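You operate a simulated robot arm through the tools that you are given. There is no shell and no other tool. Be economical: measure what you need, move in short steps, check, and stop when the job is done.

You are at the controls of a simulated two-armed robot. One attempt, no reset.

## Task
Wipe up the spill on the top of the green-marked table with the blue cloth and put it back.

It is judged by the outcome, as a careful person would: the job done as asked, and still so three seconds after it is handed in. It fails if anything else is knocked over, pushed out of place, dropped, spilled or broken. Flat cloth is picked up by pressing the open fingertips on it (5 to 10 N) and closing them slowly along it; thin cloth reads only 2 to 8 mm in the jaws.

## Robot
Two 7-joint arms with two-finger parallel grippers on one trunk, on a base that drives. Base frame: it is fixed to the floor where the robot stands at the start and does not move with it; the origin is under the middle of the robot, x ahead of it, y to its left, z up; the surface under the hand at the start is at about z = 765. Units: mm, rad, N and s.
The left shoulder is at the start at [110, 169, 1486], the right one opposite. With the tool pointing down near the work surface each hand reaches from about 300 to 680 mm from the robot's upright axis, wherever it stands, measured 20 degrees to its own side. Payload 1.57 kg a hand.
The TCP of each hand is the grasp point between the finger pads, 30 mm short of the fingertips. In the tool frame z runs along the fingers and y along their closing line. The gripper opens to 80 mm. The fingers are 17 mm wide and 12 mm thick; the gripper's body (40 by 82 mm) begins 80 mm behind the TCP.
Orientation is told as [roll, pitch, yaw] about the base's x, y, z axes, in that order, counted from this pose: with the fingers straight down and closing along the base's y, the tool's x points along the base's -x, its y along +y and its z along -z.

## Interface
- The arms move only by the tool jog_arm. It takes "left_moves", "right_moves" or both (then of equal length, played together; a hand with none holds still); each is a list of rows, each an object of numbers (a shift or turn left out is 0, a gripper value left out holds the last): "jaw": the gripper command, from -1 (shut) to 1 (fully open), values between in proportion; "tx", "ty", "tz": the shift along the tool's x, y, z in mm; "ax", "ay", "az": the turn, a rotation vector about the tool's x, y, z in rad. In form: [{"jaw": .., "tx": .., "ty": .., "tz": .., "ax": .., "ay": .., "az": ..}, ...]. A call has 1 to 20 rows; each row shifts and turns the commanded pose from where the row before left it, along the tool's axes as they then stand. Each row takes 0.2 s and may step no farther than 50 mm and 0.15 rad from the row before; otherwise, or with a gripper value out of range, the whole call is refused. A pose out of reach is approached as far as the arm can. The call stops where the force on the tool passes 40 N (or 10 N more than at its start, if that is more) or the arm is blocked; 0.2 s more then pass. The fingers move at their own pace (about 72 mm/s each) and stop on an object; they squeeze with about 38 N. The grip force told is the motor's: it shows also when the fingers shut on nothing. Time passes only in rows, and 0.2 s behind the last, so rows that do not move let the fingers close. It gives the time, the measured TCP pose, the force on the tool (base axes), the opening and the grip force at its end, in the units of the frame above (readings bear some noise), with the torque about the TCP (base axes, N m) and any sound that the robot's microphone picked up.
- Cameras (640 x 400 px; columns grow to the right, rows downward): "scene" is now at [166.3, -7.3, 1661.9]; the picture's right is [-0.27, -0.96, 0.00], its down [-0.71, 0.20, -0.67] and it looks along [0.65, -0.18, -0.74] (base axes); focal length 281 px, centre (320, 200). "left" rides on the left gripper at [72, 7, -122] in its tool frame; the picture's right is [-0.09, 1.00, 0.00], its down [-0.84, -0.08, -0.54] and it looks along [-0.54, -0.05, 0.84] (tool axes); focal length 238 px, centre (320, 200). "right" rides on the right gripper at [72, -7, -122] in its tool frame; the picture's right is [0.09, 1.00, 0.00], its down [-0.84, 0.08, -0.54] and it looks along [-0.54, 0.05, 0.84] (tool axes); focal length 238 px, centre (320, 200). There is no depth. A picture from a camera that has moved, and an enlarged one, comes with that camera's place and axes in the base frame and with its lens. The place of the scene camera against the robot may be out by one fixed shift of up to 25 mm in any direction.
- get_image(camera): a new picture of that camera. No time passes.
- move_column(by): slides the trunk up (or, below 0, down) by that many mm; the arms and the scene camera ride with it, the base frame stays. It gives what a move gives, with no picture.
- base_move(legs): drives the robot by 1 to 6 legs, each [ahead, left, turn to the left] in mm, mm and rad, along the robot's own axes; the way and the turn of a leg run together, so that a leg with both is an arc; at most 1500 mm and 3.142 rad a leg. The arms and the cameras ride along, it lands a little off, and it stops where it bumps. It gives what a move gives.
- aim_head(pan, tilt): turns the head with the scene camera to pan (to the left, within 1.501 rad either way) and tilt (down, from -0.506 to 1.204), counted from straight ahead of the robot. It gives what a move gives.
- enlarge(camera, box): a new picture of the part [left, top, right, bottom] of that camera's present view, enlarged. No time passes.
- job_done(): hands the job in; it is judged then, once.

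Work in short steps. Places have to be worked out from the pictures, the camera data and where the tool is seen: move nearer, look again, correct. Check each grasp and each placing, and mend what went wrong. You have 120 turns and 92 pictures in all, those below and enlarged ones among them. Open the grippers and draw the arms clear of the work before you hand the job in, unless the task says otherwise; then end with one line.

The tools are called after ">>>" as name(argument=value, ...) on one line, values as JSON. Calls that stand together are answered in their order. jog_arm: Moves the arms, as the interface text tells. Its arguments: {"type":"object","properties":{"left_moves":{"type":"array","items":{"type":"object","properties":{"jaw":{"type":"number"},"tx":{"type":"number"},"ty":{"type":"number"},"tz":{"type":"number"},"ax":{"type":"number"},"ay":{"type":"number"},"az":{"type":"number"}}}},"right_moves":{"type":"array","items":{"type":"object","properties":{"jaw":{"type":"number"},"tx":{"type":"number"},"ty":{"type":"number"},"tz":{"type":"number"},"ax":{"type":"number"},"ay":{"type":"number"},"az":{"type":"number"}}}}},"required":[]} The other tools are called the same way: move_column (by) slides the trunk up or down; base_move (legs) drives the base; aim_head (pan, tilt) turns the head that bears the scene camera; get_image (camera) takes a picture; enlarge (camera, box) takes an enlarged picture of a part of a camera's view; job_done () hands the job in.

At the start:

```text
time_s: 0.0
left_tool_pos: [711.6, 20.5, 1133.9]
left_tool_rot: [0.0, 0.001, 0.0]
left_wrist_force: [0.5, -0.2, -0.6]
left_wrist_torque: [-0.02, 0.01, -0.01]
left_gripper_width: 80.2
left_gripper_force: 0.0
right_tool_pos: [452.5, -383.2, 924.8]
right_tool_rot: [0.0, 0.0, 0.001]
right_wrist_force: [0.3, -0.3, 0.5]
right_wrist_torque: [0.01, 0.0, -0.04]
right_gripper_width: 80.1
right_gripper_force: 0.1
trunk travel left (down, up): [-800.0, 90.0]
robot x, y, heading: [-2.1, 0.0, 0.001]
head pan, tilt: [-0.272, 0.834]
```

scene: 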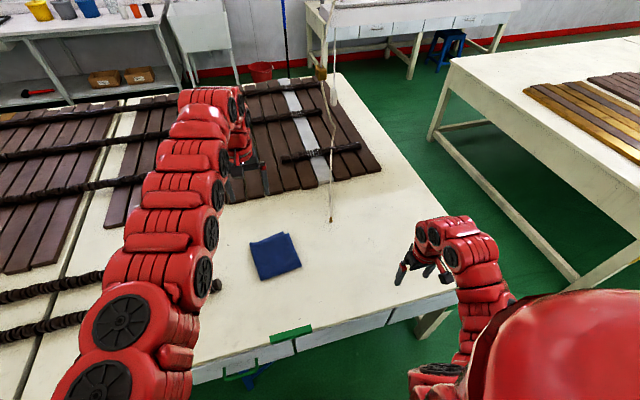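
right: 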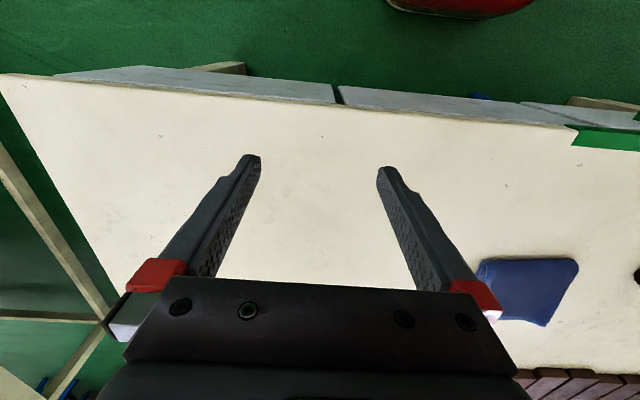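
left: 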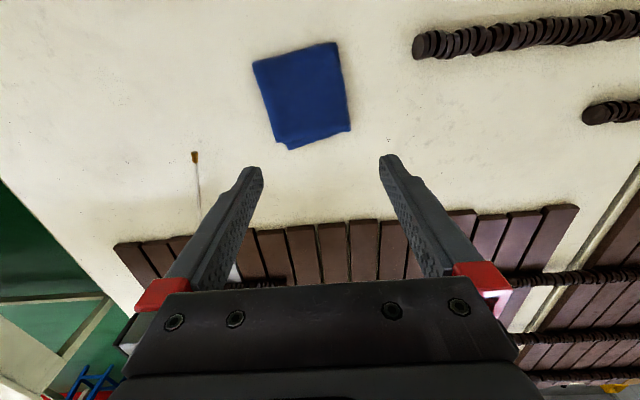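

The blue cloth is seen on the table with the green mark; no spill is evident yet. I enlarge the scene around the free tabletop to look for it.

>>> enlarge(camera="scene", box=[180, 160, 460, 380])

>>> enlarge(camera="left", box=[0, 0, 640, 240])

```text
1.82 times, centred on (320, 270) of scene
camera zoom: at [166.3, -7.3, 1661.9], right [-0.27, -0.96, 0.0], down [-0.71, 0.2, -0.67], along [0.65, -0.18, -0.74], focal length 511 px, centre (320, 73)
```

zoom: 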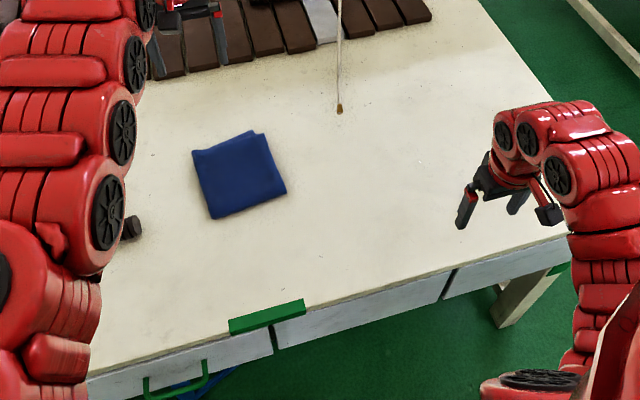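

```text
1.00 times, centred on (320, 120) of left (not enlarged: the box is as wide or as high as the picture)
camera zoom: at [637.9, 27.6, 1256.3], right [0.09, 1.0, 0.0], down [0.84, -0.08, 0.54], along [0.54, -0.05, -0.84], focal length 238 px, centre (320, 280)
```

zoom: 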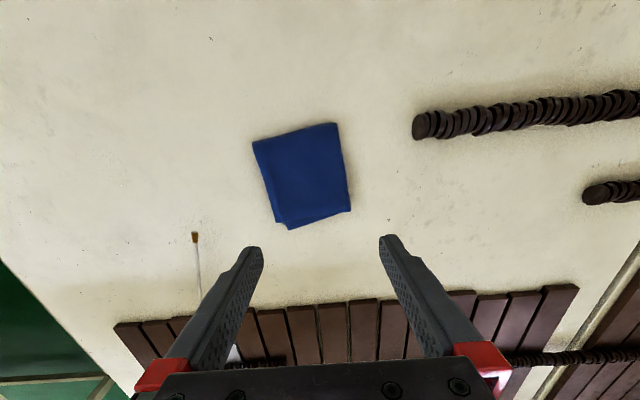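

No spill is visible here; I turn the head to look at the left part and elsewhere around.

>>> aim_head(pan=0.7, tilt=0.8)

>>> get_image(camera="scene")

>>> aim_head(pan=-0.9, tilt=0.6)

>>> get_image(camera="scene")

```text
time_s: 1.2
left_tool_pos: [710.7, 20.9, 1134.5]
left_tool_rot: [0.0, 0.0, -0.001]
left_wrist_force: [-0.6, 0.1, 0.6]
left_wrist_torque: [0.01, -0.01, 0.02]
left_gripper_width: 80.2
left_gripper_force: 0.0
right_tool_pos: [451.6, -383.7, 925.2]
right_tool_rot: [0.0, -0.001, -0.001]
right_wrist_force: [-0.1, 0.0, 0.1]
right_wrist_torque: [0.02, 0.01, -0.02]
right_gripper_width: 80.2
right_gripper_force: 0.2
trunk travel left (down, up): [-800.0, 90.0]
robot x, y, heading: [0.9, -2.7, 0.006]
head pan, tilt: [0.7, 0.799]
```

```text
86 pictures are left
camera scene: at [152.0, 65.8, 1664.6], right [0.64, -0.77, 0.0], down [-0.55, -0.46, -0.7], along [0.53, 0.45, -0.72], focal length 281 px, centre (320, 200)
```

scene: 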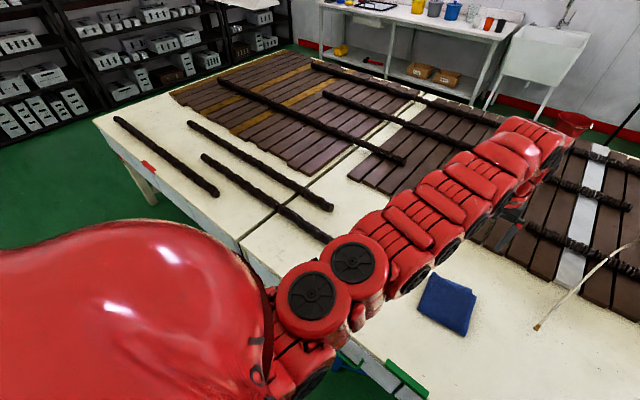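

```text
time_s: 2.9
left_tool_pos: [711.7, 21.4, 1134.7]
left_tool_rot: [0.001, -0.001, -0.001]
left_wrist_force: [0.1, 0.4, -0.1]
left_wrist_torque: [-0.01, 0.03, 0.01]
left_gripper_width: 79.8
left_gripper_force: 0.0
right_tool_pos: [452.3, -383.3, 924.5]
right_tool_rot: [0.001, 0.0, 0.0]
right_wrist_force: [0.3, 0.2, 1.2]
right_wrist_torque: [0.03, 0.01, 0.03]
right_gripper_width: 80.1
right_gripper_force: 0.1
trunk travel left (down, up): [-800.0, 90.0]
robot x, y, heading: [1.1, -2.6, -0.001]
head pan, tilt: [-0.901, 0.6]
```

```text
85 pictures are left
camera scene: at [145.2, -55.3, 1681.5], right [-0.78, -0.62, 0.0], down [-0.35, 0.44, -0.82], along [0.51, -0.65, -0.57], focal length 281 px, centre (320, 200)
```

scene: 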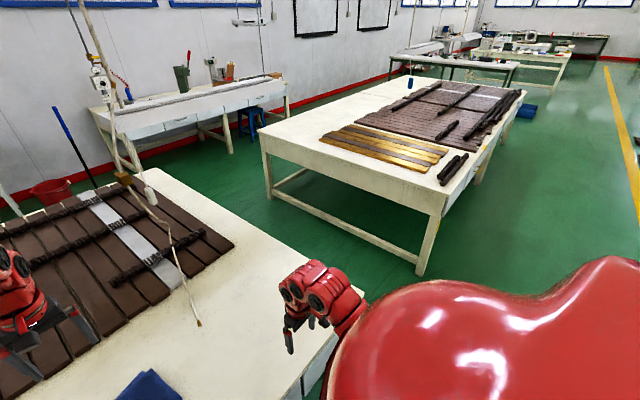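

The left arm hides part of the tabletop. I raise and swing the left hand to the left and look again.

>>> jog_arm(left_moves=[{"tz": -40, "tx": 30}, {"tz": -40, "tx": 30}, {"ty": 45, "tx": 20}, {"ty": 45, "tx": 20}, {"ty": 45, "tx": 20}, {"ty": 45, "tx": 20}, {"ty": 45, "tx": 20}, {"ty": 45, "tx": 20}, {"ty": 45, "tx": 20}, {"ty": 45, "tx": 20}])

>>> aim_head(pan=0.0, tilt=0.95)

>>> get_image(camera="scene")

>>> get_image(camera="left")

```text
time_s: 5.1
left_tool_pos: [596.4, 327.5, 1217.7]
left_tool_rot: [-0.004, 0.003, 0.001]
left_wrist_force: [0.5, 0.4, -0.3]
left_wrist_torque: [0.0, -0.03, 0.01]
left_gripper_width: 80.0
left_gripper_force: 0.1
left hand out of reach, approached as far as the arm can: row 4, 5, 6, 7, 8, 9, 10
right_tool_pos: [451.5, -380.8, 926.9]
right_tool_rot: [-0.002, -0.002, -0.001]
right_wrist_force: [-0.5, 0.7, -0.5]
right_wrist_torque: [-0.03, 0.02, 0.01]
right_gripper_width: 79.9
right_gripper_force: 0.1
trunk travel left (down, up): [-800.0, 90.0]
robot x, y, heading: [2.6, 0.6, 0.003]
head pan, tilt: [-0.901, 0.6]
```

```text
time_s: 6.3
left_tool_pos: [596.2, 324.6, 1217.2]
left_tool_rot: [-0.002, 0.003, 0.001]
left_wrist_force: [-0.3, -0.9, 0.1]
left_wrist_torque: [0.02, 0.01, 0.0]
left_gripper_width: 80.1
left_gripper_force: 0.2
right_tool_pos: [452.3, -385.2, 924.7]
right_tool_rot: [0.001, 0.0, 0.0]
right_wrist_force: [-0.1, 0.4, -0.8]
right_wrist_torque: [0.03, 0.03, 0.02]
right_gripper_width: 79.9
right_gripper_force: 0.1
trunk travel left (down, up): [-800.0, 90.0]
robot x, y, heading: [4.8, -0.6, 0.001]
head pan, tilt: [0.0, 0.949]
```

```text
84 pictures are left
camera scene: at [162.8, 14.0, 1653.2], right [0.0, -1.0, 0.0], down [-0.81, 0.0, -0.58], along [0.58, 0.0, -0.81], focal length 281 px, centre (320, 200)
```

scene: 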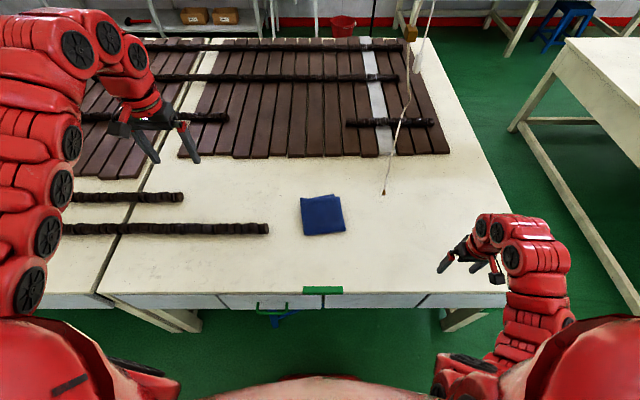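

```text
83 pictures are left
camera left: at [524.6, 331.4, 1340.6], right [0.09, 1.0, 0.0], down [0.84, -0.08, 0.54], along [0.54, -0.05, -0.84], focal length 238 px, centre (320, 200)
```

left: 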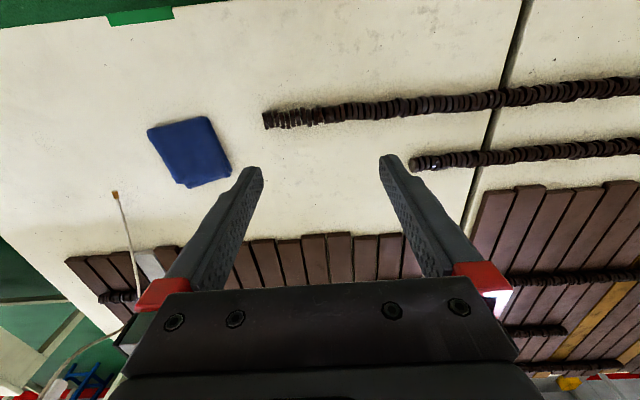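

No spill is obvious; it might be pale. I enlarge several parts of this top.

>>> enlarge(camera="scene", box=[100, 140, 320, 300])

>>> enlarge(camera="scene", box=[300, 140, 520, 300])

>>> enlarge(camera="scene", box=[170, 30, 470, 170])

>>> get_image(camera="right")

```text
2.50 times, centred on (210, 220) of scene
camera zoom: at [162.8, 14.0, 1653.2], right [0.0, -1.0, 0.0], down [-0.81, 0.0, -0.58], along [0.58, 0.0, -0.81], focal length 702 px, centre (595, 150)
```

zoom: 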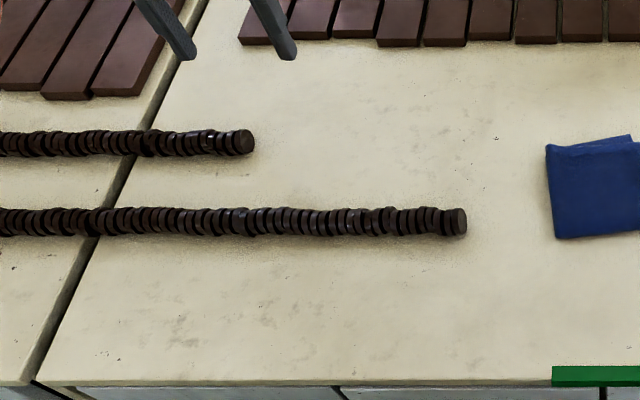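

```text
2.50 times, centred on (410, 220) of scene
camera zoom: at [162.8, 14.0, 1653.2], right [0.0, -1.0, 0.0], down [-0.81, 0.0, -0.58], along [0.58, 0.0, -0.81], focal length 702 px, centre (95, 150)
```

zoom: 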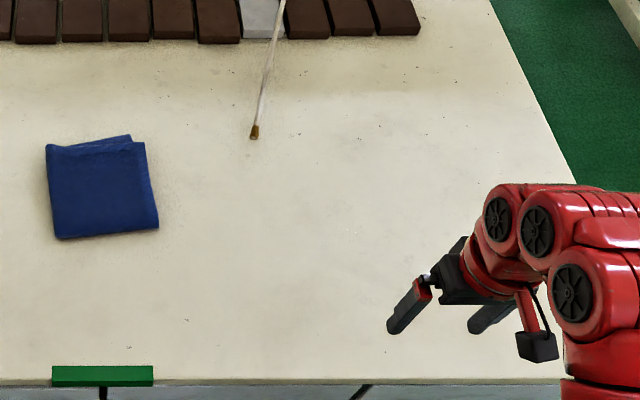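

```text
2.13 times, centred on (320, 100) of scene
camera zoom: at [162.8, 14.0, 1653.2], right [0.0, -1.0, 0.0], down [-0.81, 0.0, -0.58], along [0.58, 0.0, -0.81], focal length 599 px, centre (320, 413)
```

zoom: 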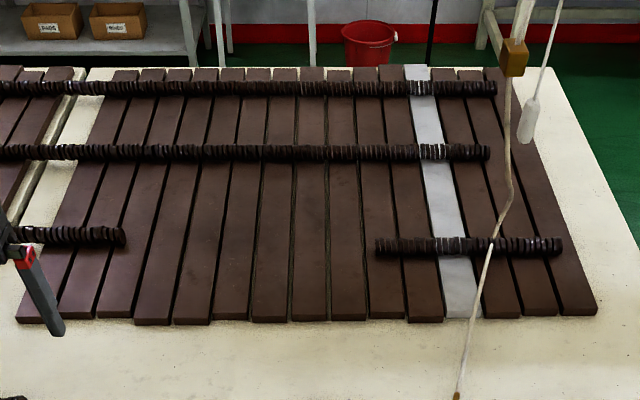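

```text
79 pictures are left
camera right: at [378.6, -388.8, 1047.4], right [-0.09, 1.0, 0.0], down [0.84, 0.08, 0.54], along [0.54, 0.05, -0.84], focal length 238 px, centre (320, 200)
```

right: 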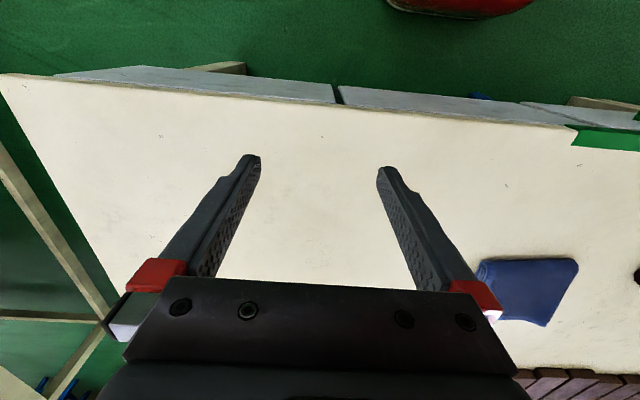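

There is no spill on this top that I can see. I look at the other tables for a green mark.

>>> aim_head(pan=-1.5, tilt=0.35)

>>> get_image(camera="scene")

>>> aim_head(pan=1.5, tilt=0.35)

>>> get_image(camera="scene")

>>> aim_head(pan=0.0, tilt=0.2)

>>> get_image(camera="scene")

```text
time_s: 7.9
left_tool_pos: [598.0, 325.0, 1217.5]
left_tool_rot: [-0.002, 0.004, 0.0]
left_wrist_force: [-0.2, -0.8, -0.2]
left_wrist_torque: [0.04, -0.03, -0.02]
left_gripper_width: 79.7
left_gripper_force: 0.1
right_tool_pos: [453.5, -383.7, 925.5]
right_tool_rot: [0.0, 0.001, 0.001]
right_wrist_force: [0.3, -0.2, 0.0]
right_wrist_torque: [0.02, -0.01, -0.01]
right_gripper_width: 80.0
right_gripper_force: 0.1
trunk travel left (down, up): [-800.0, 90.0]
robot x, y, heading: [-1.4, -2.5, -0.001]
head pan, tilt: [-1.499, 0.351]
```

```text
78 pictures are left
camera scene: at [96.9, -78.9, 1704.3], right [-1.0, -0.07, 0.0], down [-0.03, 0.34, -0.94], along [0.07, -0.94, -0.34], focal length 281 px, centre (320, 200)
```

scene: 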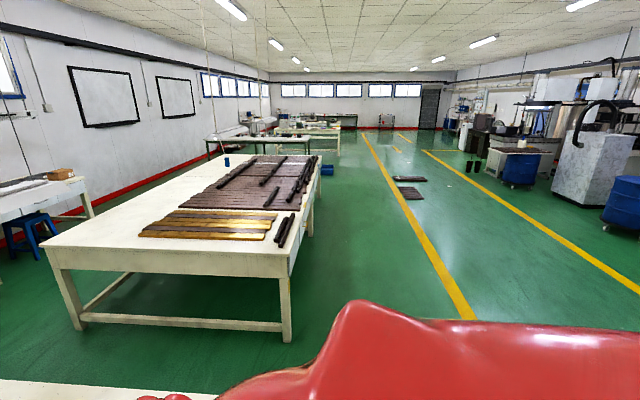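

```text
time_s: 10.5
left_tool_pos: [597.5, 323.6, 1218.2]
left_tool_rot: [-0.003, 0.003, 0.0]
left_wrist_force: [0.1, 0.3, 0.8]
left_wrist_torque: [0.01, -0.02, 0.04]
left_gripper_width: 80.1
left_gripper_force: 0.2
right_tool_pos: [452.5, -382.8, 925.4]
right_tool_rot: [-0.002, 0.001, 0.0]
right_wrist_force: [-0.6, -1.1, 0.7]
right_wrist_torque: [0.02, 0.03, -0.02]
right_gripper_width: 80.3
right_gripper_force: 0.0
trunk travel left (down, up): [-800.0, 90.0]
robot x, y, heading: [-2.0, -1.3, 0.003]
head pan, tilt: [1.499, 0.351]
```

```text
77 pictures are left
camera scene: at [96.9, 106.9, 1704.3], right [1.0, -0.07, 0.0], down [-0.02, -0.34, -0.94], along [0.07, 0.94, -0.34], focal length 281 px, centre (320, 200)
```

scene: 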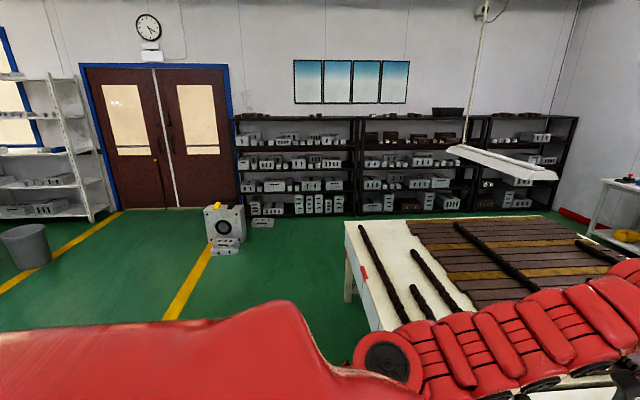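

```text
time_s: 12.1
left_tool_pos: [597.5, 324.4, 1218.6]
left_tool_rot: [-0.001, 0.004, 0.0]
left_wrist_force: [-0.8, -0.3, 0.5]
left_wrist_torque: [-0.01, 0.01, 0.0]
left_gripper_width: 80.0
left_gripper_force: 0.0
right_tool_pos: [452.3, -383.1, 924.9]
right_tool_rot: [0.0, -0.001, 0.001]
right_wrist_force: [0.7, 0.5, -0.4]
right_wrist_torque: [0.0, 0.04, 0.0]
right_gripper_width: 79.9
right_gripper_force: 0.0
trunk travel left (down, up): [-800.0, 90.0]
robot x, y, heading: [2.4, 1.6, 0.002]
head pan, tilt: [0.0, 0.201]
```

```text
76 pictures are left
camera scene: at [183.4, 14.1, 1718.3], right [0.0, -1.0, 0.0], down [-0.2, 0.0, -0.98], along [0.98, 0.0, -0.2], focal length 281 px, centre (320, 200)
```

scene: 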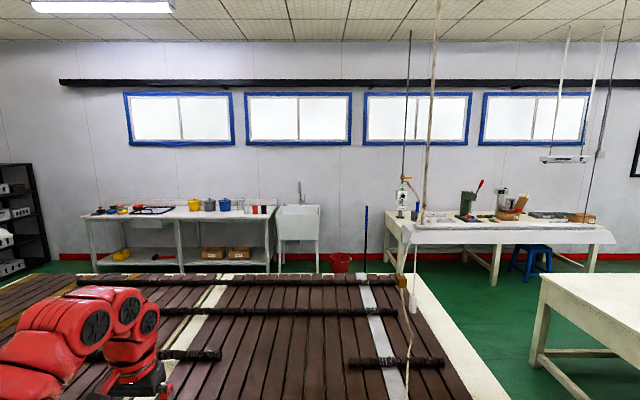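

The other tables in sight carry no green mark. I draw the right hand back to the side so I can inspect the top's hidden right and near parts.

>>> jog_arm(right_moves=[{"tz": -50}, {"tz": -50}, {"tz": -50}, {"tz": -50}, {"tz": -40, "tx": 30}, {"ty": -45}, {"ty": -45}, {"ty": -45}, {"ty": -45}])

>>> aim_head(pan=-0.25, tilt=0.9)

>>> enlarge(camera="scene", box=[180, 120, 340, 300])

>>> enlarge(camera="scene", box=[320, 120, 520, 300])

>>> get_image(camera="right")

```text
time_s: 14.1
left_tool_pos: [597.7, 323.4, 1217.9]
left_tool_rot: [-0.001, 0.004, 0.0]
left_wrist_force: [0.0, -0.4, -0.6]
left_wrist_torque: [-0.01, 0.01, 0.01]
left_gripper_width: 80.0
left_gripper_force: 0.1
right_tool_pos: [451.8, -565.4, 983.4]
right_tool_rot: [0.001, 0.001, 0.003]
right_wrist_force: [-0.4, -0.8, -0.1]
right_wrist_torque: [0.03, 0.0, 0.01]
right_gripper_width: 79.9
right_gripper_force: 0.0
right hand out of reach, approached as far as the arm can: row 2, 3, 4, 5
trunk travel left (down, up): [-800.0, 90.0]
robot x, y, heading: [1.3, 1.3, -0.003]
head pan, tilt: [0.0, 0.201]
```

```text
time_s: 15.2
left_tool_pos: [595.9, 324.0, 1218.5]
left_tool_rot: [-0.001, 0.004, 0.0]
left_wrist_force: [0.0, 0.3, 0.1]
left_wrist_torque: [0.02, 0.01, -0.01]
left_gripper_width: 79.8
left_gripper_force: 0.0
right_tool_pos: [450.0, -565.6, 983.3]
right_tool_rot: [-0.001, 0.0, -0.001]
right_wrist_force: [0.5, 0.1, -1.4]
right_wrist_torque: [-0.01, -0.01, 0.0]
right_gripper_width: 79.7
right_gripper_force: 0.1
trunk travel left (down, up): [-800.0, 90.0]
robot x, y, heading: [0.1, -5.2, 0.0]
head pan, tilt: [-0.25, 0.901]
```

```text
2.22 times, centred on (260, 210) of scene
camera zoom: at [163.6, -4.9, 1656.8], right [-0.25, -0.97, 0.0], down [-0.76, 0.19, -0.62], along [0.6, -0.15, -0.78], focal length 624 px, centre (453, 178)
```

zoom: 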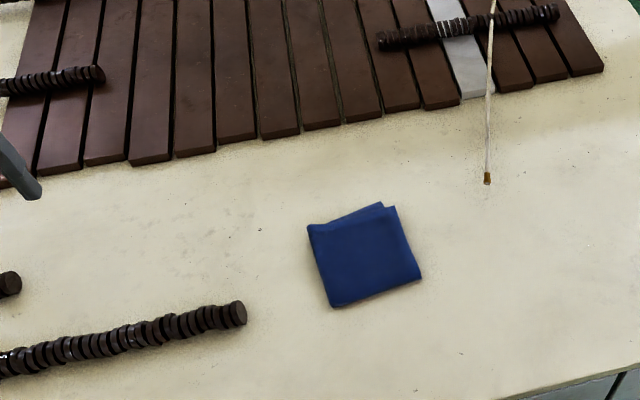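

```text
2.22 times, centred on (420, 210) of scene
camera zoom: at [163.6, -4.9, 1656.8], right [-0.25, -0.97, 0.0], down [-0.76, 0.19, -0.62], along [0.6, -0.15, -0.78], focal length 624 px, centre (98, 178)
```

zoom: 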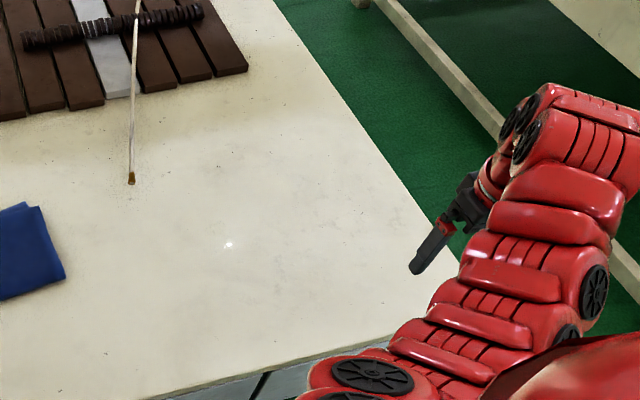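

```text
73 pictures are left
camera right: at [376.5, -571.0, 1106.2], right [-0.09, 1.0, 0.0], down [0.84, 0.08, 0.54], along [0.54, 0.05, -0.84], focal length 238 px, centre (320, 200)
```

right: 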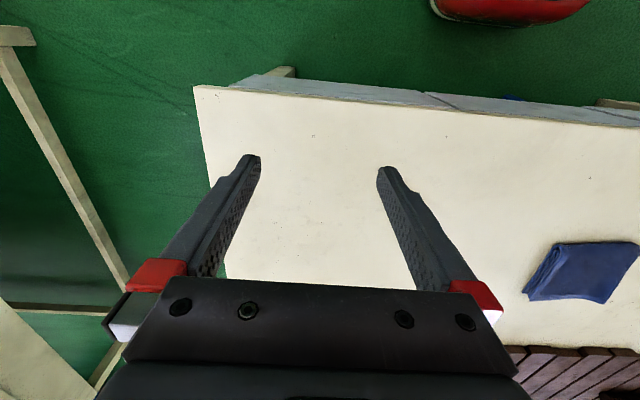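

A small bright glint shows on the bare top at about (655, -355): likely a clear, glossy spill. I enlarge there.

>>> enlarge(camera="scene", box=[328, 195, 432, 260])

```text
6.15 times, centred on (380, 228) of scene
camera zoom: at [163.6, -4.9, 1656.8], right [-0.25, -0.97, 0.0], down [-0.76, 0.19, -0.62], along [0.6, -0.15, -0.78], focal length 1729 px, centre (-49, 31)
```

zoom: 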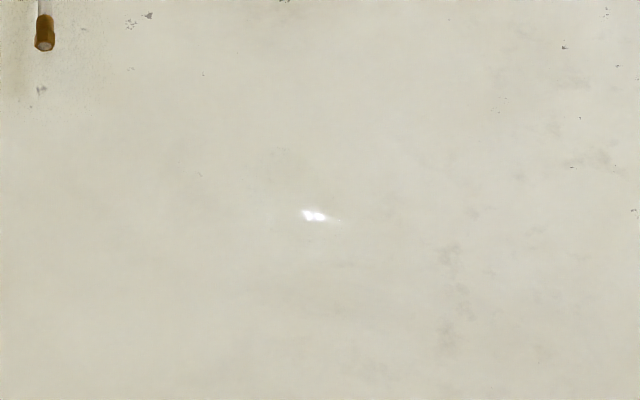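

The glint marks a clear film whose extent I must find. I'll need to come nearer; first I look straight down to see the gap between the base and the table.

>>> aim_head(pan=-0.25, tilt=1.2)

>>> get_image(camera="scene")

```text
time_s: 16.0
left_tool_pos: [597.2, 324.7, 1217.9]
left_tool_rot: [-0.001, 0.004, 0.0]
left_wrist_force: [-0.2, -0.2, 0.6]
left_wrist_torque: [0.02, 0.0, -0.01]
left_gripper_width: 80.0
left_gripper_force: 0.1
right_tool_pos: [449.9, -565.4, 984.3]
right_tool_rot: [0.0, 0.001, 0.001]
right_wrist_force: [0.2, 0.3, 0.7]
right_wrist_torque: [-0.01, 0.01, 0.0]
right_gripper_width: 79.9
right_gripper_force: 0.1
trunk travel left (down, up): [-800.0, 90.0]
robot x, y, heading: [2.5, 1.2, -0.0]
head pan, tilt: [-0.25, 1.201]
```

```text
71 pictures are left
camera scene: at [144.4, 0.2, 1637.0], right [-0.25, -0.97, 0.0], down [-0.9, 0.23, -0.36], along [0.35, -0.09, -0.93], focal length 281 px, centre (320, 200)
```

scene: 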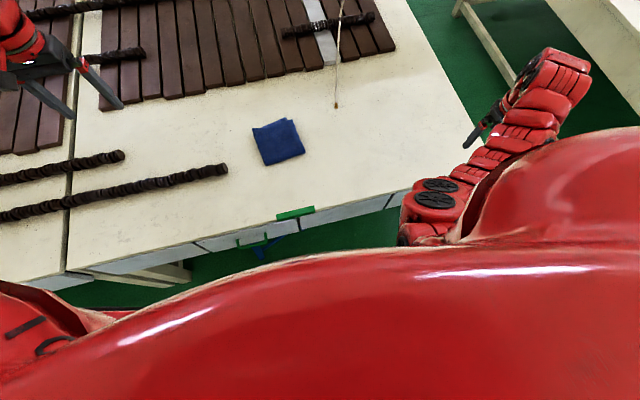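

The rope tip hangs at about (803, -235) just over the table; I'll keep away from it. The near table edge is at about x=450, so I drive 100 ahead and 100 right cautiously, to bring both the cloth and the film in right-hand reach.

>>> base_move(legs=[[0, -100, 0], [100, 0, 0]])

>>> aim_head(pan=-0.25, tilt=0.9)

>>> get_image(camera="scene")

```text
time_s: 17.9
left_tool_pos: [697.4, 225.3, 1219.2]
left_tool_rot: [-0.001, 0.004, 0.0]
left_wrist_force: [-0.5, -0.5, -0.3]
left_wrist_torque: [0.04, 0.02, -0.02]
left_gripper_width: 80.2
left_gripper_force: 0.1
right_tool_pos: [550.8, -665.3, 983.8]
right_tool_rot: [0.0, 0.0, 0.001]
right_wrist_force: [-0.6, 0.1, 0.6]
right_wrist_torque: [-0.01, 0.01, 0.01]
right_gripper_width: 79.8
right_gripper_force: 0.2
trunk travel left (down, up): [-800.0, 90.0]
robot x, y, heading: [98.6, -99.6, 0.005]
head pan, tilt: [-0.25, 1.201]
```

```text
time_s: 18.7
left_tool_pos: [696.8, 226.1, 1218.4]
left_tool_rot: [-0.001, 0.003, 0.001]
left_wrist_force: [-0.5, -0.4, -0.1]
left_wrist_torque: [-0.01, -0.01, -0.01]
left_gripper_width: 79.7
left_gripper_force: 0.0
right_tool_pos: [551.2, -663.9, 984.4]
right_tool_rot: [0.0, 0.0, -0.001]
right_wrist_force: [0.1, 1.1, -0.3]
right_wrist_torque: [0.02, 0.03, 0.0]
right_gripper_width: 80.3
right_gripper_force: 0.1
trunk travel left (down, up): [-800.0, 90.0]
robot x, y, heading: [101.1, -99.6, 0.002]
head pan, tilt: [-0.25, 0.901]
```

```text
70 pictures are left
camera scene: at [264.4, -103.4, 1656.6], right [-0.25, -0.97, 0.0], down [-0.76, 0.19, -0.62], along [0.6, -0.15, -0.78], focal length 281 px, centre (320, 200)
```

scene: 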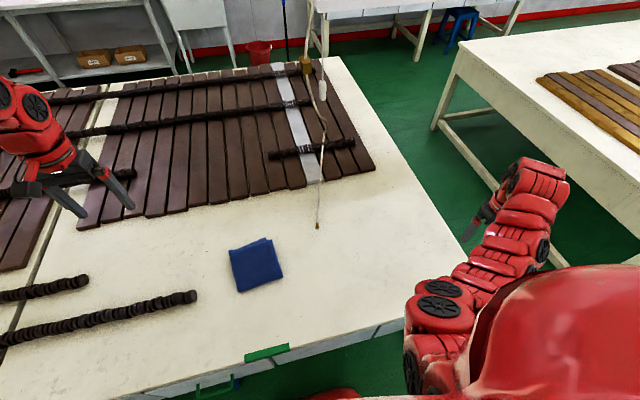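

The base moved fine. Now I bring the right hand over toward the film so its wrist camera can look at it.

>>> jog_arm(right_moves=[{"ty": 45, "tz": 8}, {"ty": 45, "tz": 8}, {"ty": 45, "tz": 8}, {"ty": 45, "tz": 8}, {"ty": 45, "tz": 8}, {"ty": 45, "tz": 8}])

>>> get_image(camera="right")

>>> enlarge(camera="scene", box=[280, 180, 440, 340])

```text
time_s: 20.1
left_tool_pos: [698.2, 225.0, 1219.2]
left_tool_rot: [-0.002, 0.003, -0.002]
left_wrist_force: [-1.1, 0.0, 0.5]
left_wrist_torque: [-0.03, -0.01, 0.0]
left_gripper_width: 79.9
left_gripper_force: 0.1
right_tool_pos: [551.8, -394.7, 936.5]
right_tool_rot: [-0.002, 0.001, 0.0]
right_wrist_force: [0.4, 1.5, 0.0]
right_wrist_torque: [0.02, 0.01, 0.0]
right_gripper_width: 80.0
right_gripper_force: 0.0
trunk travel left (down, up): [-800.0, 90.0]
robot x, y, heading: [103.9, -98.1, -0.006]
head pan, tilt: [-0.25, 0.901]
```

```text
69 pictures are left
camera right: at [477.9, -399.7, 1059.1], right [-0.09, 1.0, 0.0], down [0.84, 0.08, 0.54], along [0.54, 0.05, -0.84], focal length 238 px, centre (320, 200)
```

right: 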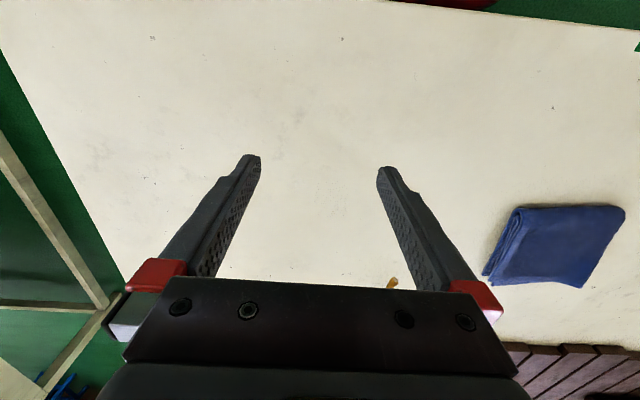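

```text
2.50 times, centred on (360, 260) of scene
camera zoom: at [264.2, -102.7, 1656.7], right [-0.25, -0.97, 0.0], down [-0.76, 0.19, -0.62], along [0.6, -0.15, -0.78], focal length 702 px, centre (220, 50)
```

zoom: 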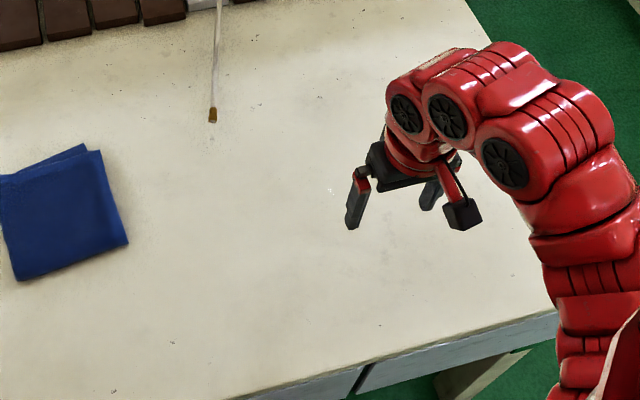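

A faint glint shows again at about (669, -366). I enlarge there strongly.

>>> enlarge(camera="scene", box=[336, 215, 384, 245])

>>> enlarge(camera="right", box=[200, 90, 440, 280])

```text
13.33 times, centred on (360, 230) of scene
camera zoom: at [264.2, -102.7, 1656.7], right [-0.25, -0.97, 0.0], down [-0.76, 0.19, -0.62], along [0.6, -0.15, -0.78], focal length 3746 px, centre (-213, -200)
```

zoom: 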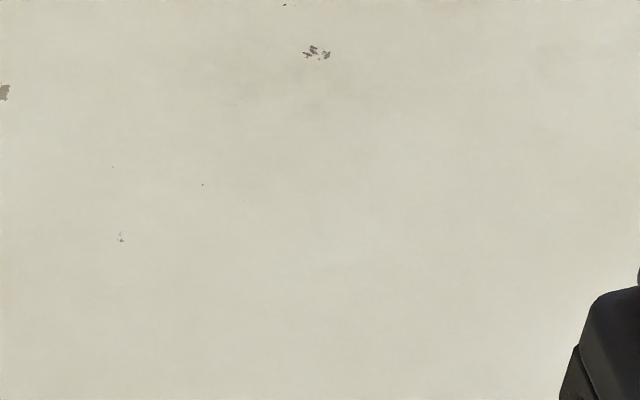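

```text
2.11 times, centred on (320, 185) of right
camera zoom: at [477.9, -399.7, 1059.1], right [-0.09, 1.0, 0.0], down [0.84, 0.08, 0.54], along [0.54, 0.05, -0.84], focal length 502 px, centre (320, 232)
```

zoom: 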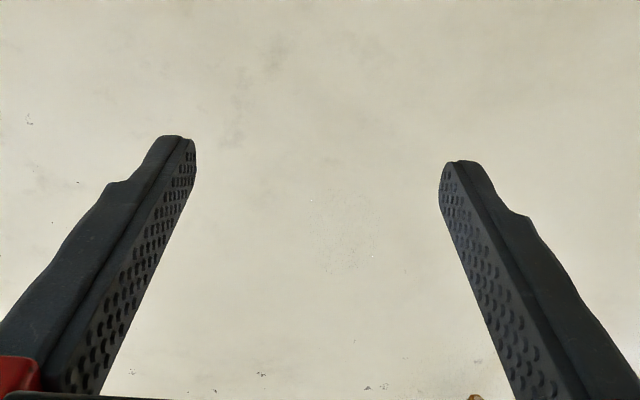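

The wrist view shows a faint speckled patch about 60 mm wide at about (665, -365), matching the glints. I enlarge it.

>>> enlarge(camera="right", box=[285, 160, 385, 235])

```text
5.33 times, centred on (335, 198) of right
camera zoom: at [477.9, -399.7, 1059.1], right [-0.09, 1.0, 0.0], down [0.84, 0.08, 0.54], along [0.54, 0.05, -0.84], focal length 1271 px, centre (240, 213)
```

zoom: 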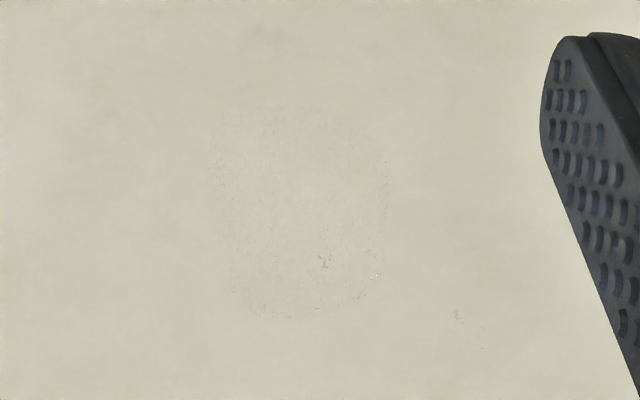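

The spill is a clear patch, about x 632–702, y -391…-341. Now I bring the right hand near the cloth and look at it from above.

>>> jog_arm(right_moves=[{"ty": 45, "tx": -10, "tz": 3}, {"ty": 45, "tx": -10, "tz": 3}, {"ty": 45, "tx": -10, "tz": 3}, {"ty": 45, "tx": -10, "tz": 3}, {"ty": 45, "tx": -15, "tz": 3}, {"ty": 45, "tx": -15, "tz": 3}, {"ty": 45, "tx": -15, "tz": 3}, {"ty": 45, "tx": -15, "tz": 3}, {"ty": 20, "tx": -15, "tz": 3}])

>>> get_image(camera="right")

>>> get_image(camera="scene")

```text
time_s: 22.1
left_tool_pos: [698.1, 226.0, 1219.3]
left_tool_rot: [-0.002, 0.005, 0.0]
left_wrist_force: [-0.9, -0.4, -0.3]
left_wrist_torque: [0.0, 0.01, -0.01]
left_gripper_width: 80.2
left_gripper_force: 0.0
right_tool_pos: [665.5, -13.7, 910.0]
right_tool_rot: [-0.002, 0.002, -0.001]
right_wrist_force: [-0.1, 0.3, -0.3]
right_wrist_torque: [0.01, -0.04, 0.0]
right_gripper_width: 80.0
right_gripper_force: 0.1
trunk travel left (down, up): [-800.0, 90.0]
robot x, y, heading: [98.2, -100.6, -0.004]
head pan, tilt: [-0.25, 0.901]
```

```text
64 pictures are left
camera right: at [591.9, -19.0, 1032.3], right [-0.09, 1.0, 0.0], down [0.84, 0.08, 0.54], along [0.54, 0.05, -0.84], focal length 238 px, centre (320, 200)
```

right: 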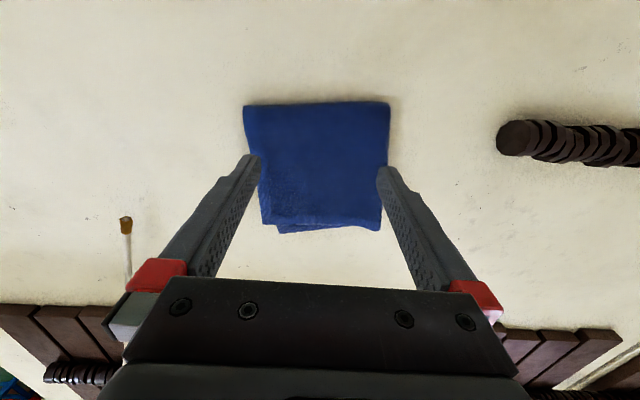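

```text
63 pictures are left
camera scene: at [264.5, -102.9, 1656.7], right [-0.25, -0.97, 0.0], down [-0.76, 0.19, -0.62], along [0.6, -0.15, -0.78], focal length 281 px, centre (320, 200)
```

scene: 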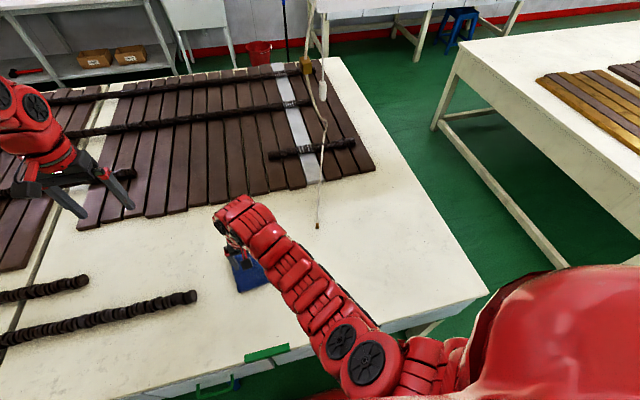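

The cloth spans about x 640–805, y -90…+80, centre near (722, -7). I move the hand over its centre, then lower with the column to keep reach.

>>> jog_arm(right_moves=[{"tx": -25, "jaw": 0.2}, {"tx": -25, "ty": 5}])

>>> move_column(by=-70)

>>> get_image(camera="right")

```text
time_s: 22.7
left_tool_pos: [698.6, 226.8, 1218.6]
left_tool_rot: [0.0, 0.005, 0.0]
left_wrist_force: [-0.4, 0.6, -0.5]
left_wrist_torque: [-0.05, -0.01, -0.01]
left_gripper_width: 79.8
left_gripper_force: 0.0
right_tool_pos: [716.0, -8.5, 909.3]
right_tool_rot: [0.0, 0.002, 0.004]
right_wrist_force: [0.5, 0.0, -0.3]
right_wrist_torque: [-0.01, 0.03, 0.01]
right_gripper_width: 47.9
right_gripper_force: 0.1
trunk travel left (down, up): [-800.0, 90.0]
robot x, y, heading: [100.4, -98.7, -0.004]
head pan, tilt: [-0.25, 0.901]
```

```text
time_s: 23.8
left_tool_pos: [697.8, 225.6, 1148.8]
left_tool_rot: [-0.002, 0.004, -0.001]
left_wrist_force: [-0.3, 0.2, -0.3]
left_wrist_torque: [-0.02, -0.02, -0.01]
left_gripper_width: 80.0
left_gripper_force: 0.0
right_tool_pos: [714.0, -9.6, 840.3]
right_tool_rot: [0.0, 0.001, 0.0]
right_wrist_force: [-0.2, 0.3, 0.3]
right_wrist_torque: [-0.01, -0.04, 0.0]
right_gripper_width: 48.1
right_gripper_force: 0.0
trunk travel left (down, up): [-730.0, 160.0]
robot x, y, heading: [100.4, -96.2, -0.001]
head pan, tilt: [-0.25, 0.901]
```

```text
62 pictures are left
camera right: at [641.8, -15.0, 962.0], right [-0.09, 1.0, 0.0], down [0.84, 0.08, 0.54], along [0.54, 0.05, -0.84], focal length 238 px, centre (320, 200)
```

right: 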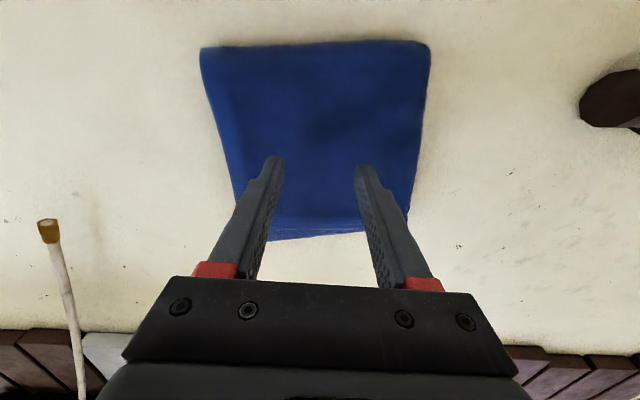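

Fingers are above the cloth's middle. I lower by small steps to feel the contact.

>>> jog_arm(right_moves=[{"tz": 10}, {"tz": 8}, {"tz": 3}, {}])

```text
time_s: 24.8
left_tool_pos: [697.9, 226.0, 1149.4]
left_tool_rot: [-0.001, 0.003, 0.0]
left_wrist_force: [-0.3, -0.4, 0.1]
left_wrist_torque: [-0.02, -0.02, -0.01]
left_gripper_width: 80.1
left_gripper_force: 0.1
right_tool_pos: [714.6, -7.7, 817.5]
right_tool_rot: [0.0, -0.001, 0.002]
right_wrist_force: [-0.4, 0.0, -0.2]
right_wrist_torque: [-0.04, 0.01, 0.04]
right_gripper_width: 48.2
right_gripper_force: 0.0
trunk travel left (down, up): [-730.0, 160.0]
robot x, y, heading: [98.8, -99.1, 0.002]
head pan, tilt: [-0.25, 0.901]
```

Tips at about z 788, no contact; I continue in small steps.

>>> jog_arm(right_moves=[{"tz": 4}, {"tz": 3}, {"tz": 2}, {}])

```text
time_s: 25.8
left_tool_pos: [697.6, 226.8, 1148.5]
left_tool_rot: [-0.002, 0.005, 0.0]
left_wrist_force: [-0.1, 0.5, 0.6]
left_wrist_torque: [-0.02, -0.03, -0.01]
left_gripper_width: 79.9
left_gripper_force: 0.0
right_tool_pos: [716.3, -8.5, 810.4]
right_tool_rot: [0.0, 0.001, 0.0]
right_wrist_force: [-0.9, -0.4, 2.6]
right_wrist_torque: [-0.07, 0.04, 0.01]
right_gripper_width: 47.3
right_gripper_force: 0.2
trunk travel left (down, up): [-730.0, 160.0]
robot x, y, heading: [100.1, -99.4, 0.003]
head pan, tilt: [-0.25, 0.901]
```

Contact begins (2.6 N). I press a bit more.

>>> jog_arm(right_moves=[{"tz": 2}, {"tz": 1}, {}])

```text
time_s: 26.6
left_tool_pos: [697.6, 225.9, 1149.4]
left_tool_rot: [-0.002, 0.005, -0.001]
left_wrist_force: [-0.3, -0.1, 0.3]
left_wrist_torque: [0.01, -0.01, 0.0]
left_gripper_width: 80.1
left_gripper_force: 0.1
right_tool_pos: [714.9, -9.7, 806.6]
right_tool_rot: [0.0, -0.002, 0.001]
right_wrist_force: [-0.2, 0.3, 8.3]
right_wrist_torque: [0.02, -0.09, 0.01]
right_gripper_width: 47.2
right_gripper_force: 0.0
trunk travel left (down, up): [-730.0, 160.0]
robot x, y, heading: [99.7, -98.5, 0.001]
head pan, tilt: [-0.25, 0.901]
```

8.3 N: right in the advised band. I close slowly along the cloth.

>>> jog_arm(right_moves=[{"jaw": 0.1}, {"jaw": 0.0}, {"jaw": -0.1}, {"jaw": -0.2}, {"jaw": -0.3}, {"jaw": -0.4}, {"jaw": -0.5}, {"jaw": -0.6}, {"jaw": -0.7}, {"jaw": -0.8}, {"jaw": -0.9}, {"jaw": -1}, {"jaw": -1}, {"jaw": -1}])

>>> get_image(camera="right")

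```text
time_s: 29.6
left_tool_pos: [696.7, 226.2, 1149.0]
left_tool_rot: [-0.003, 0.004, 0.0]
left_wrist_force: [-0.4, 0.4, -0.1]
left_wrist_torque: [-0.02, -0.04, 0.0]
left_gripper_width: 80.3
left_gripper_force: 0.1
right_tool_pos: [714.3, -9.0, 805.6]
right_tool_rot: [0.002, 0.0, 0.0]
right_wrist_force: [-0.2, -0.7, 9.1]
right_wrist_torque: [-0.02, -0.04, 0.04]
right_gripper_width: 11.9
right_gripper_force: 29.7
trunk travel left (down, up): [-730.0, 160.0]
robot x, y, heading: [101.4, -98.9, -0.004]
head pan, tilt: [-0.25, 0.901]
```

```text
61 pictures are left
camera right: at [640.9, -14.8, 929.1], right [-0.09, 1.0, 0.0], down [0.84, 0.08, 0.54], along [0.54, 0.05, -0.84], focal length 238 px, centre (320, 200)
```

right: 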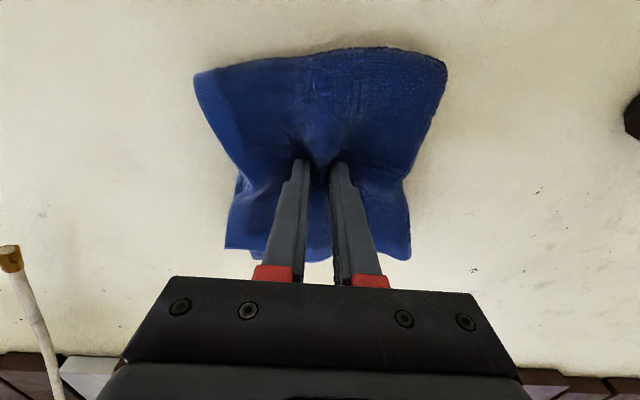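

A fold is held (11.9 mm, 30 N). I lift it 80 mm and check.

>>> jog_arm(right_moves=[{"tz": -20}, {"tz": -20}, {"tz": -20}, {"tz": -20}, {"tz": -20}, {}])

>>> get_image(camera="right")

>>> get_image(camera="scene")

```text
time_s: 31.0
left_tool_pos: [698.3, 225.2, 1147.4]
left_tool_rot: [-0.002, 0.004, -0.001]
left_wrist_force: [0.3, -0.1, -0.2]
left_wrist_torque: [0.01, -0.04, 0.01]
left_gripper_width: 80.2
left_gripper_force: 0.0
right_tool_pos: [713.8, -8.6, 906.7]
right_tool_rot: [-0.001, 0.002, 0.002]
right_wrist_force: [0.6, 0.5, -0.6]
right_wrist_torque: [-0.02, 0.03, -0.02]
right_gripper_width: 11.8
right_gripper_force: 29.3
trunk travel left (down, up): [-730.0, 160.0]
robot x, y, heading: [100.1, -99.5, -0.002]
head pan, tilt: [-0.25, 0.901]
```

```text
60 pictures are left
camera right: at [640.7, -15.6, 1029.2], right [-0.09, 1.0, 0.0], down [0.84, 0.08, 0.54], along [0.54, 0.05, -0.84], focal length 238 px, centre (320, 200)
```

right: 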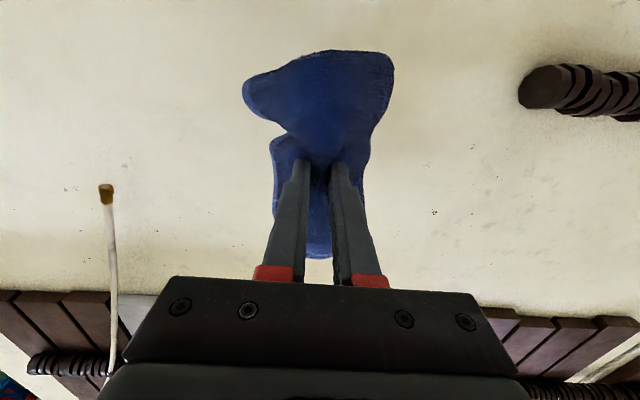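

```text
59 pictures are left
camera scene: at [264.2, -103.6, 1586.7], right [-0.25, -0.97, 0.0], down [-0.76, 0.19, -0.62], along [0.6, -0.15, -0.78], focal length 281 px, centre (320, 200)
```

scene: 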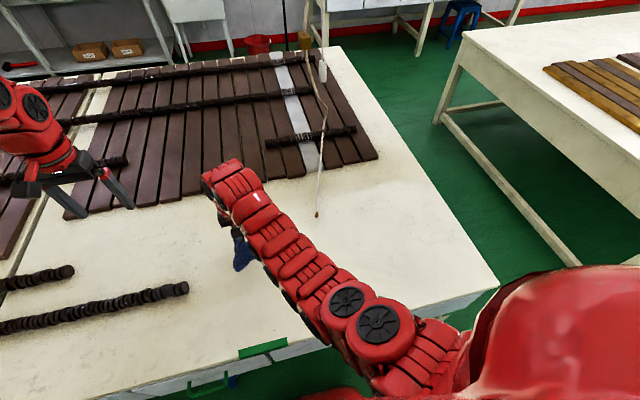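

The whole cloth is held. I carry it at this height to above the spill.

>>> jog_arm(right_moves=[{"tx": 25, "ty": -20}, {"tx": 25, "ty": -40}, {"ty": -45}, {"ty": -45}, {"ty": -45}, {"ty": -45}, {"ty": -45}, {"ty": -45}, {"ty": -28}, {"tz": 20}, {"tz": 20}])

>>> get_image(camera="right")

```text
time_s: 33.4
left_tool_pos: [697.1, 226.1, 1148.7]
left_tool_rot: [0.0, 0.004, 0.0]
left_wrist_force: [-1.0, -0.3, -0.4]
left_wrist_torque: [-0.01, -0.01, 0.03]
left_gripper_width: 80.0
left_gripper_force: 0.0
right_tool_pos: [665.6, -367.3, 868.2]
right_tool_rot: [0.0, 0.002, -0.002]
right_wrist_force: [0.2, 0.6, -0.1]
right_wrist_torque: [0.04, 0.0, 0.1]
right_gripper_width: 10.6
right_gripper_force: 29.0
trunk travel left (down, up): [-730.0, 160.0]
robot x, y, heading: [100.0, -97.1, -0.0]
head pan, tilt: [-0.25, 0.901]
```

```text
58 pictures are left
camera right: at [592.7, -373.5, 990.0], right [-0.09, 1.0, 0.0], down [0.84, 0.08, 0.54], along [0.54, 0.05, -0.84], focal length 238 px, centre (320, 200)
```

right: 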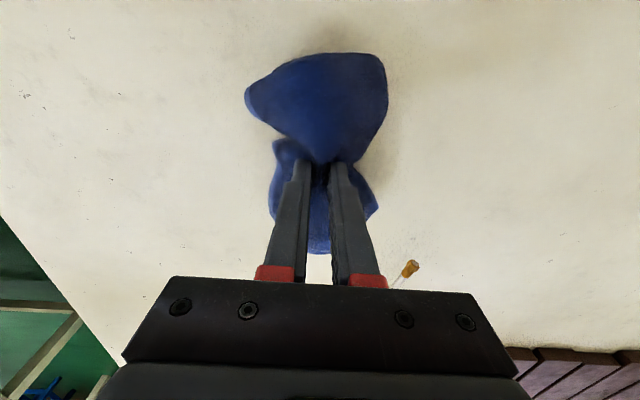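

I lower the cloth onto the spill, stepping until it presses.

>>> jog_arm(right_moves=[{"tz": 15}, {"tz": 15}, {"tz": 12}, {"tz": 8}, {"tz": 4}, {}])

```text
time_s: 34.8
left_tool_pos: [697.6, 226.4, 1148.7]
left_tool_rot: [-0.002, 0.003, 0.001]
left_wrist_force: [-0.1, 0.1, 0.1]
left_wrist_torque: [0.02, 0.01, 0.02]
left_gripper_width: 79.9
left_gripper_force: 0.1
right_tool_pos: [664.9, -367.6, 813.7]
right_tool_rot: [-0.001, -0.001, 0.0]
right_wrist_force: [0.2, -1.1, 12.2]
right_wrist_torque: [-0.04, -0.02, 0.12]
right_gripper_width: 11.0
right_gripper_force: 28.3
trunk travel left (down, up): [-730.0, 160.0]
robot x, y, heading: [98.4, -98.9, 0.0]
head pan, tilt: [-0.25, 0.901]
```

Pressing 12 N on the spill. I wipe in a serpentine over and around the patch.

>>> jog_arm(right_moves=[{"tx": 15, "ty": -16}, {"tx": 15, "ty": -16}, {"tx": 15, "ty": -16}, {"ty": 32}, {"ty": 32}, {"ty": 32}, {"tx": -20}, {"ty": -32}, {"ty": -32}, {"ty": -32}, {"tx": -20}, {"ty": 32}, {"ty": 32}, {"ty": 32}, {"tx": -20}, {"ty": -32}, {"ty": -32}, {"ty": -32}, {"tx": -20}])

>>> get_image(camera="right")

```text
time_s: 38.8
left_tool_pos: [697.5, 225.6, 1149.9]
left_tool_rot: [-0.003, 0.005, 0.0]
left_wrist_force: [0.4, -0.4, -0.1]
left_wrist_torque: [0.0, 0.01, 0.0]
left_gripper_width: 80.1
left_gripper_force: 0.1
right_tool_pos: [695.9, -416.7, 811.5]
right_tool_rot: [-0.001, 0.002, -0.003]
right_wrist_force: [-5.1, 0.0, 12.1]
right_wrist_torque: [-0.06, 0.14, 0.07]
right_gripper_width: 10.7
right_gripper_force: 28.7
trunk travel left (down, up): [-730.0, 160.0]
robot x, y, heading: [100.0, -96.8, 0.0]
head pan, tilt: [-0.25, 0.901]
```

```text
57 pictures are left
camera right: at [623.3, -422.4, 935.0], right [-0.09, 1.0, 0.0], down [0.84, 0.08, 0.54], along [0.54, 0.05, -0.84], focal length 238 px, centre (320, 200)
```

right: 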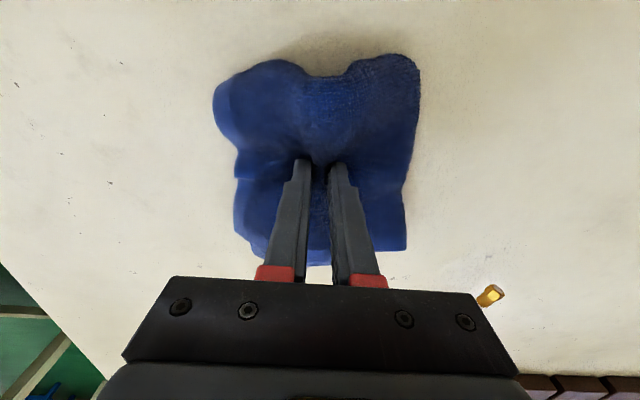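

Wiping is going well. I finish the far edge and then make strokes along x.

>>> jog_arm(right_moves=[{"ty": 28}, {"ty": 28}, {"ty": 28}, {"tx": -15}, {"ty": -25}, {"ty": -25}, {"ty": -30}, {"tx": 30, "ty": 5}, {"tx": 30}, {"tx": 30}, {"ty": 22}, {"tx": -30}, {"tx": -30}, {"tx": -30}, {"ty": 22}, {"tx": 30}, {"tx": 30}, {"tx": 30}, {"ty": 18}])

>>> jog_arm(right_moves=[{"tx": -30}, {"tx": -30}, {"tx": -15}, {"ty": -20}, {"tx": 30}, {"tx": 30}, {"ty": -25}, {"tx": -30}, {"tx": -20}, {}])

```text
time_s: 42.8
left_tool_pos: [698.5, 225.9, 1149.0]
left_tool_rot: [-0.002, 0.003, -0.001]
left_wrist_force: [-1.2, -0.3, 0.2]
left_wrist_torque: [-0.03, 0.01, 0.0]
left_gripper_width: 79.8
left_gripper_force: 0.0
right_tool_pos: [624.6, -345.6, 812.6]
right_tool_rot: [-0.002, 0.002, -0.001]
right_wrist_force: [-1.0, -3.6, 11.3]
right_wrist_torque: [-0.18, 0.05, 0.06]
right_gripper_width: 10.5
right_gripper_force: 29.1
trunk travel left (down, up): [-730.0, 160.0]
robot x, y, heading: [97.7, -98.0, 0.004]
head pan, tilt: [-0.25, 0.901]
```

```text
time_s: 45.0
left_tool_pos: [696.4, 226.2, 1149.2]
left_tool_rot: [-0.003, 0.004, -0.001]
left_wrist_force: [0.3, 0.5, -0.2]
left_wrist_torque: [-0.02, -0.02, -0.03]
left_gripper_width: 80.0
left_gripper_force: 0.1
right_tool_pos: [690.2, -388.8, 813.2]
right_tool_rot: [0.0, 0.001, 0.001]
right_wrist_force: [-1.7, -0.1, 7.3]
right_wrist_torque: [-0.06, 0.11, 0.06]
right_gripper_width: 10.5
right_gripper_force: 28.1
trunk travel left (down, up): [-730.0, 160.0]
robot x, y, heading: [99.3, -95.1, -0.003]
head pan, tilt: [-0.25, 0.901]
```

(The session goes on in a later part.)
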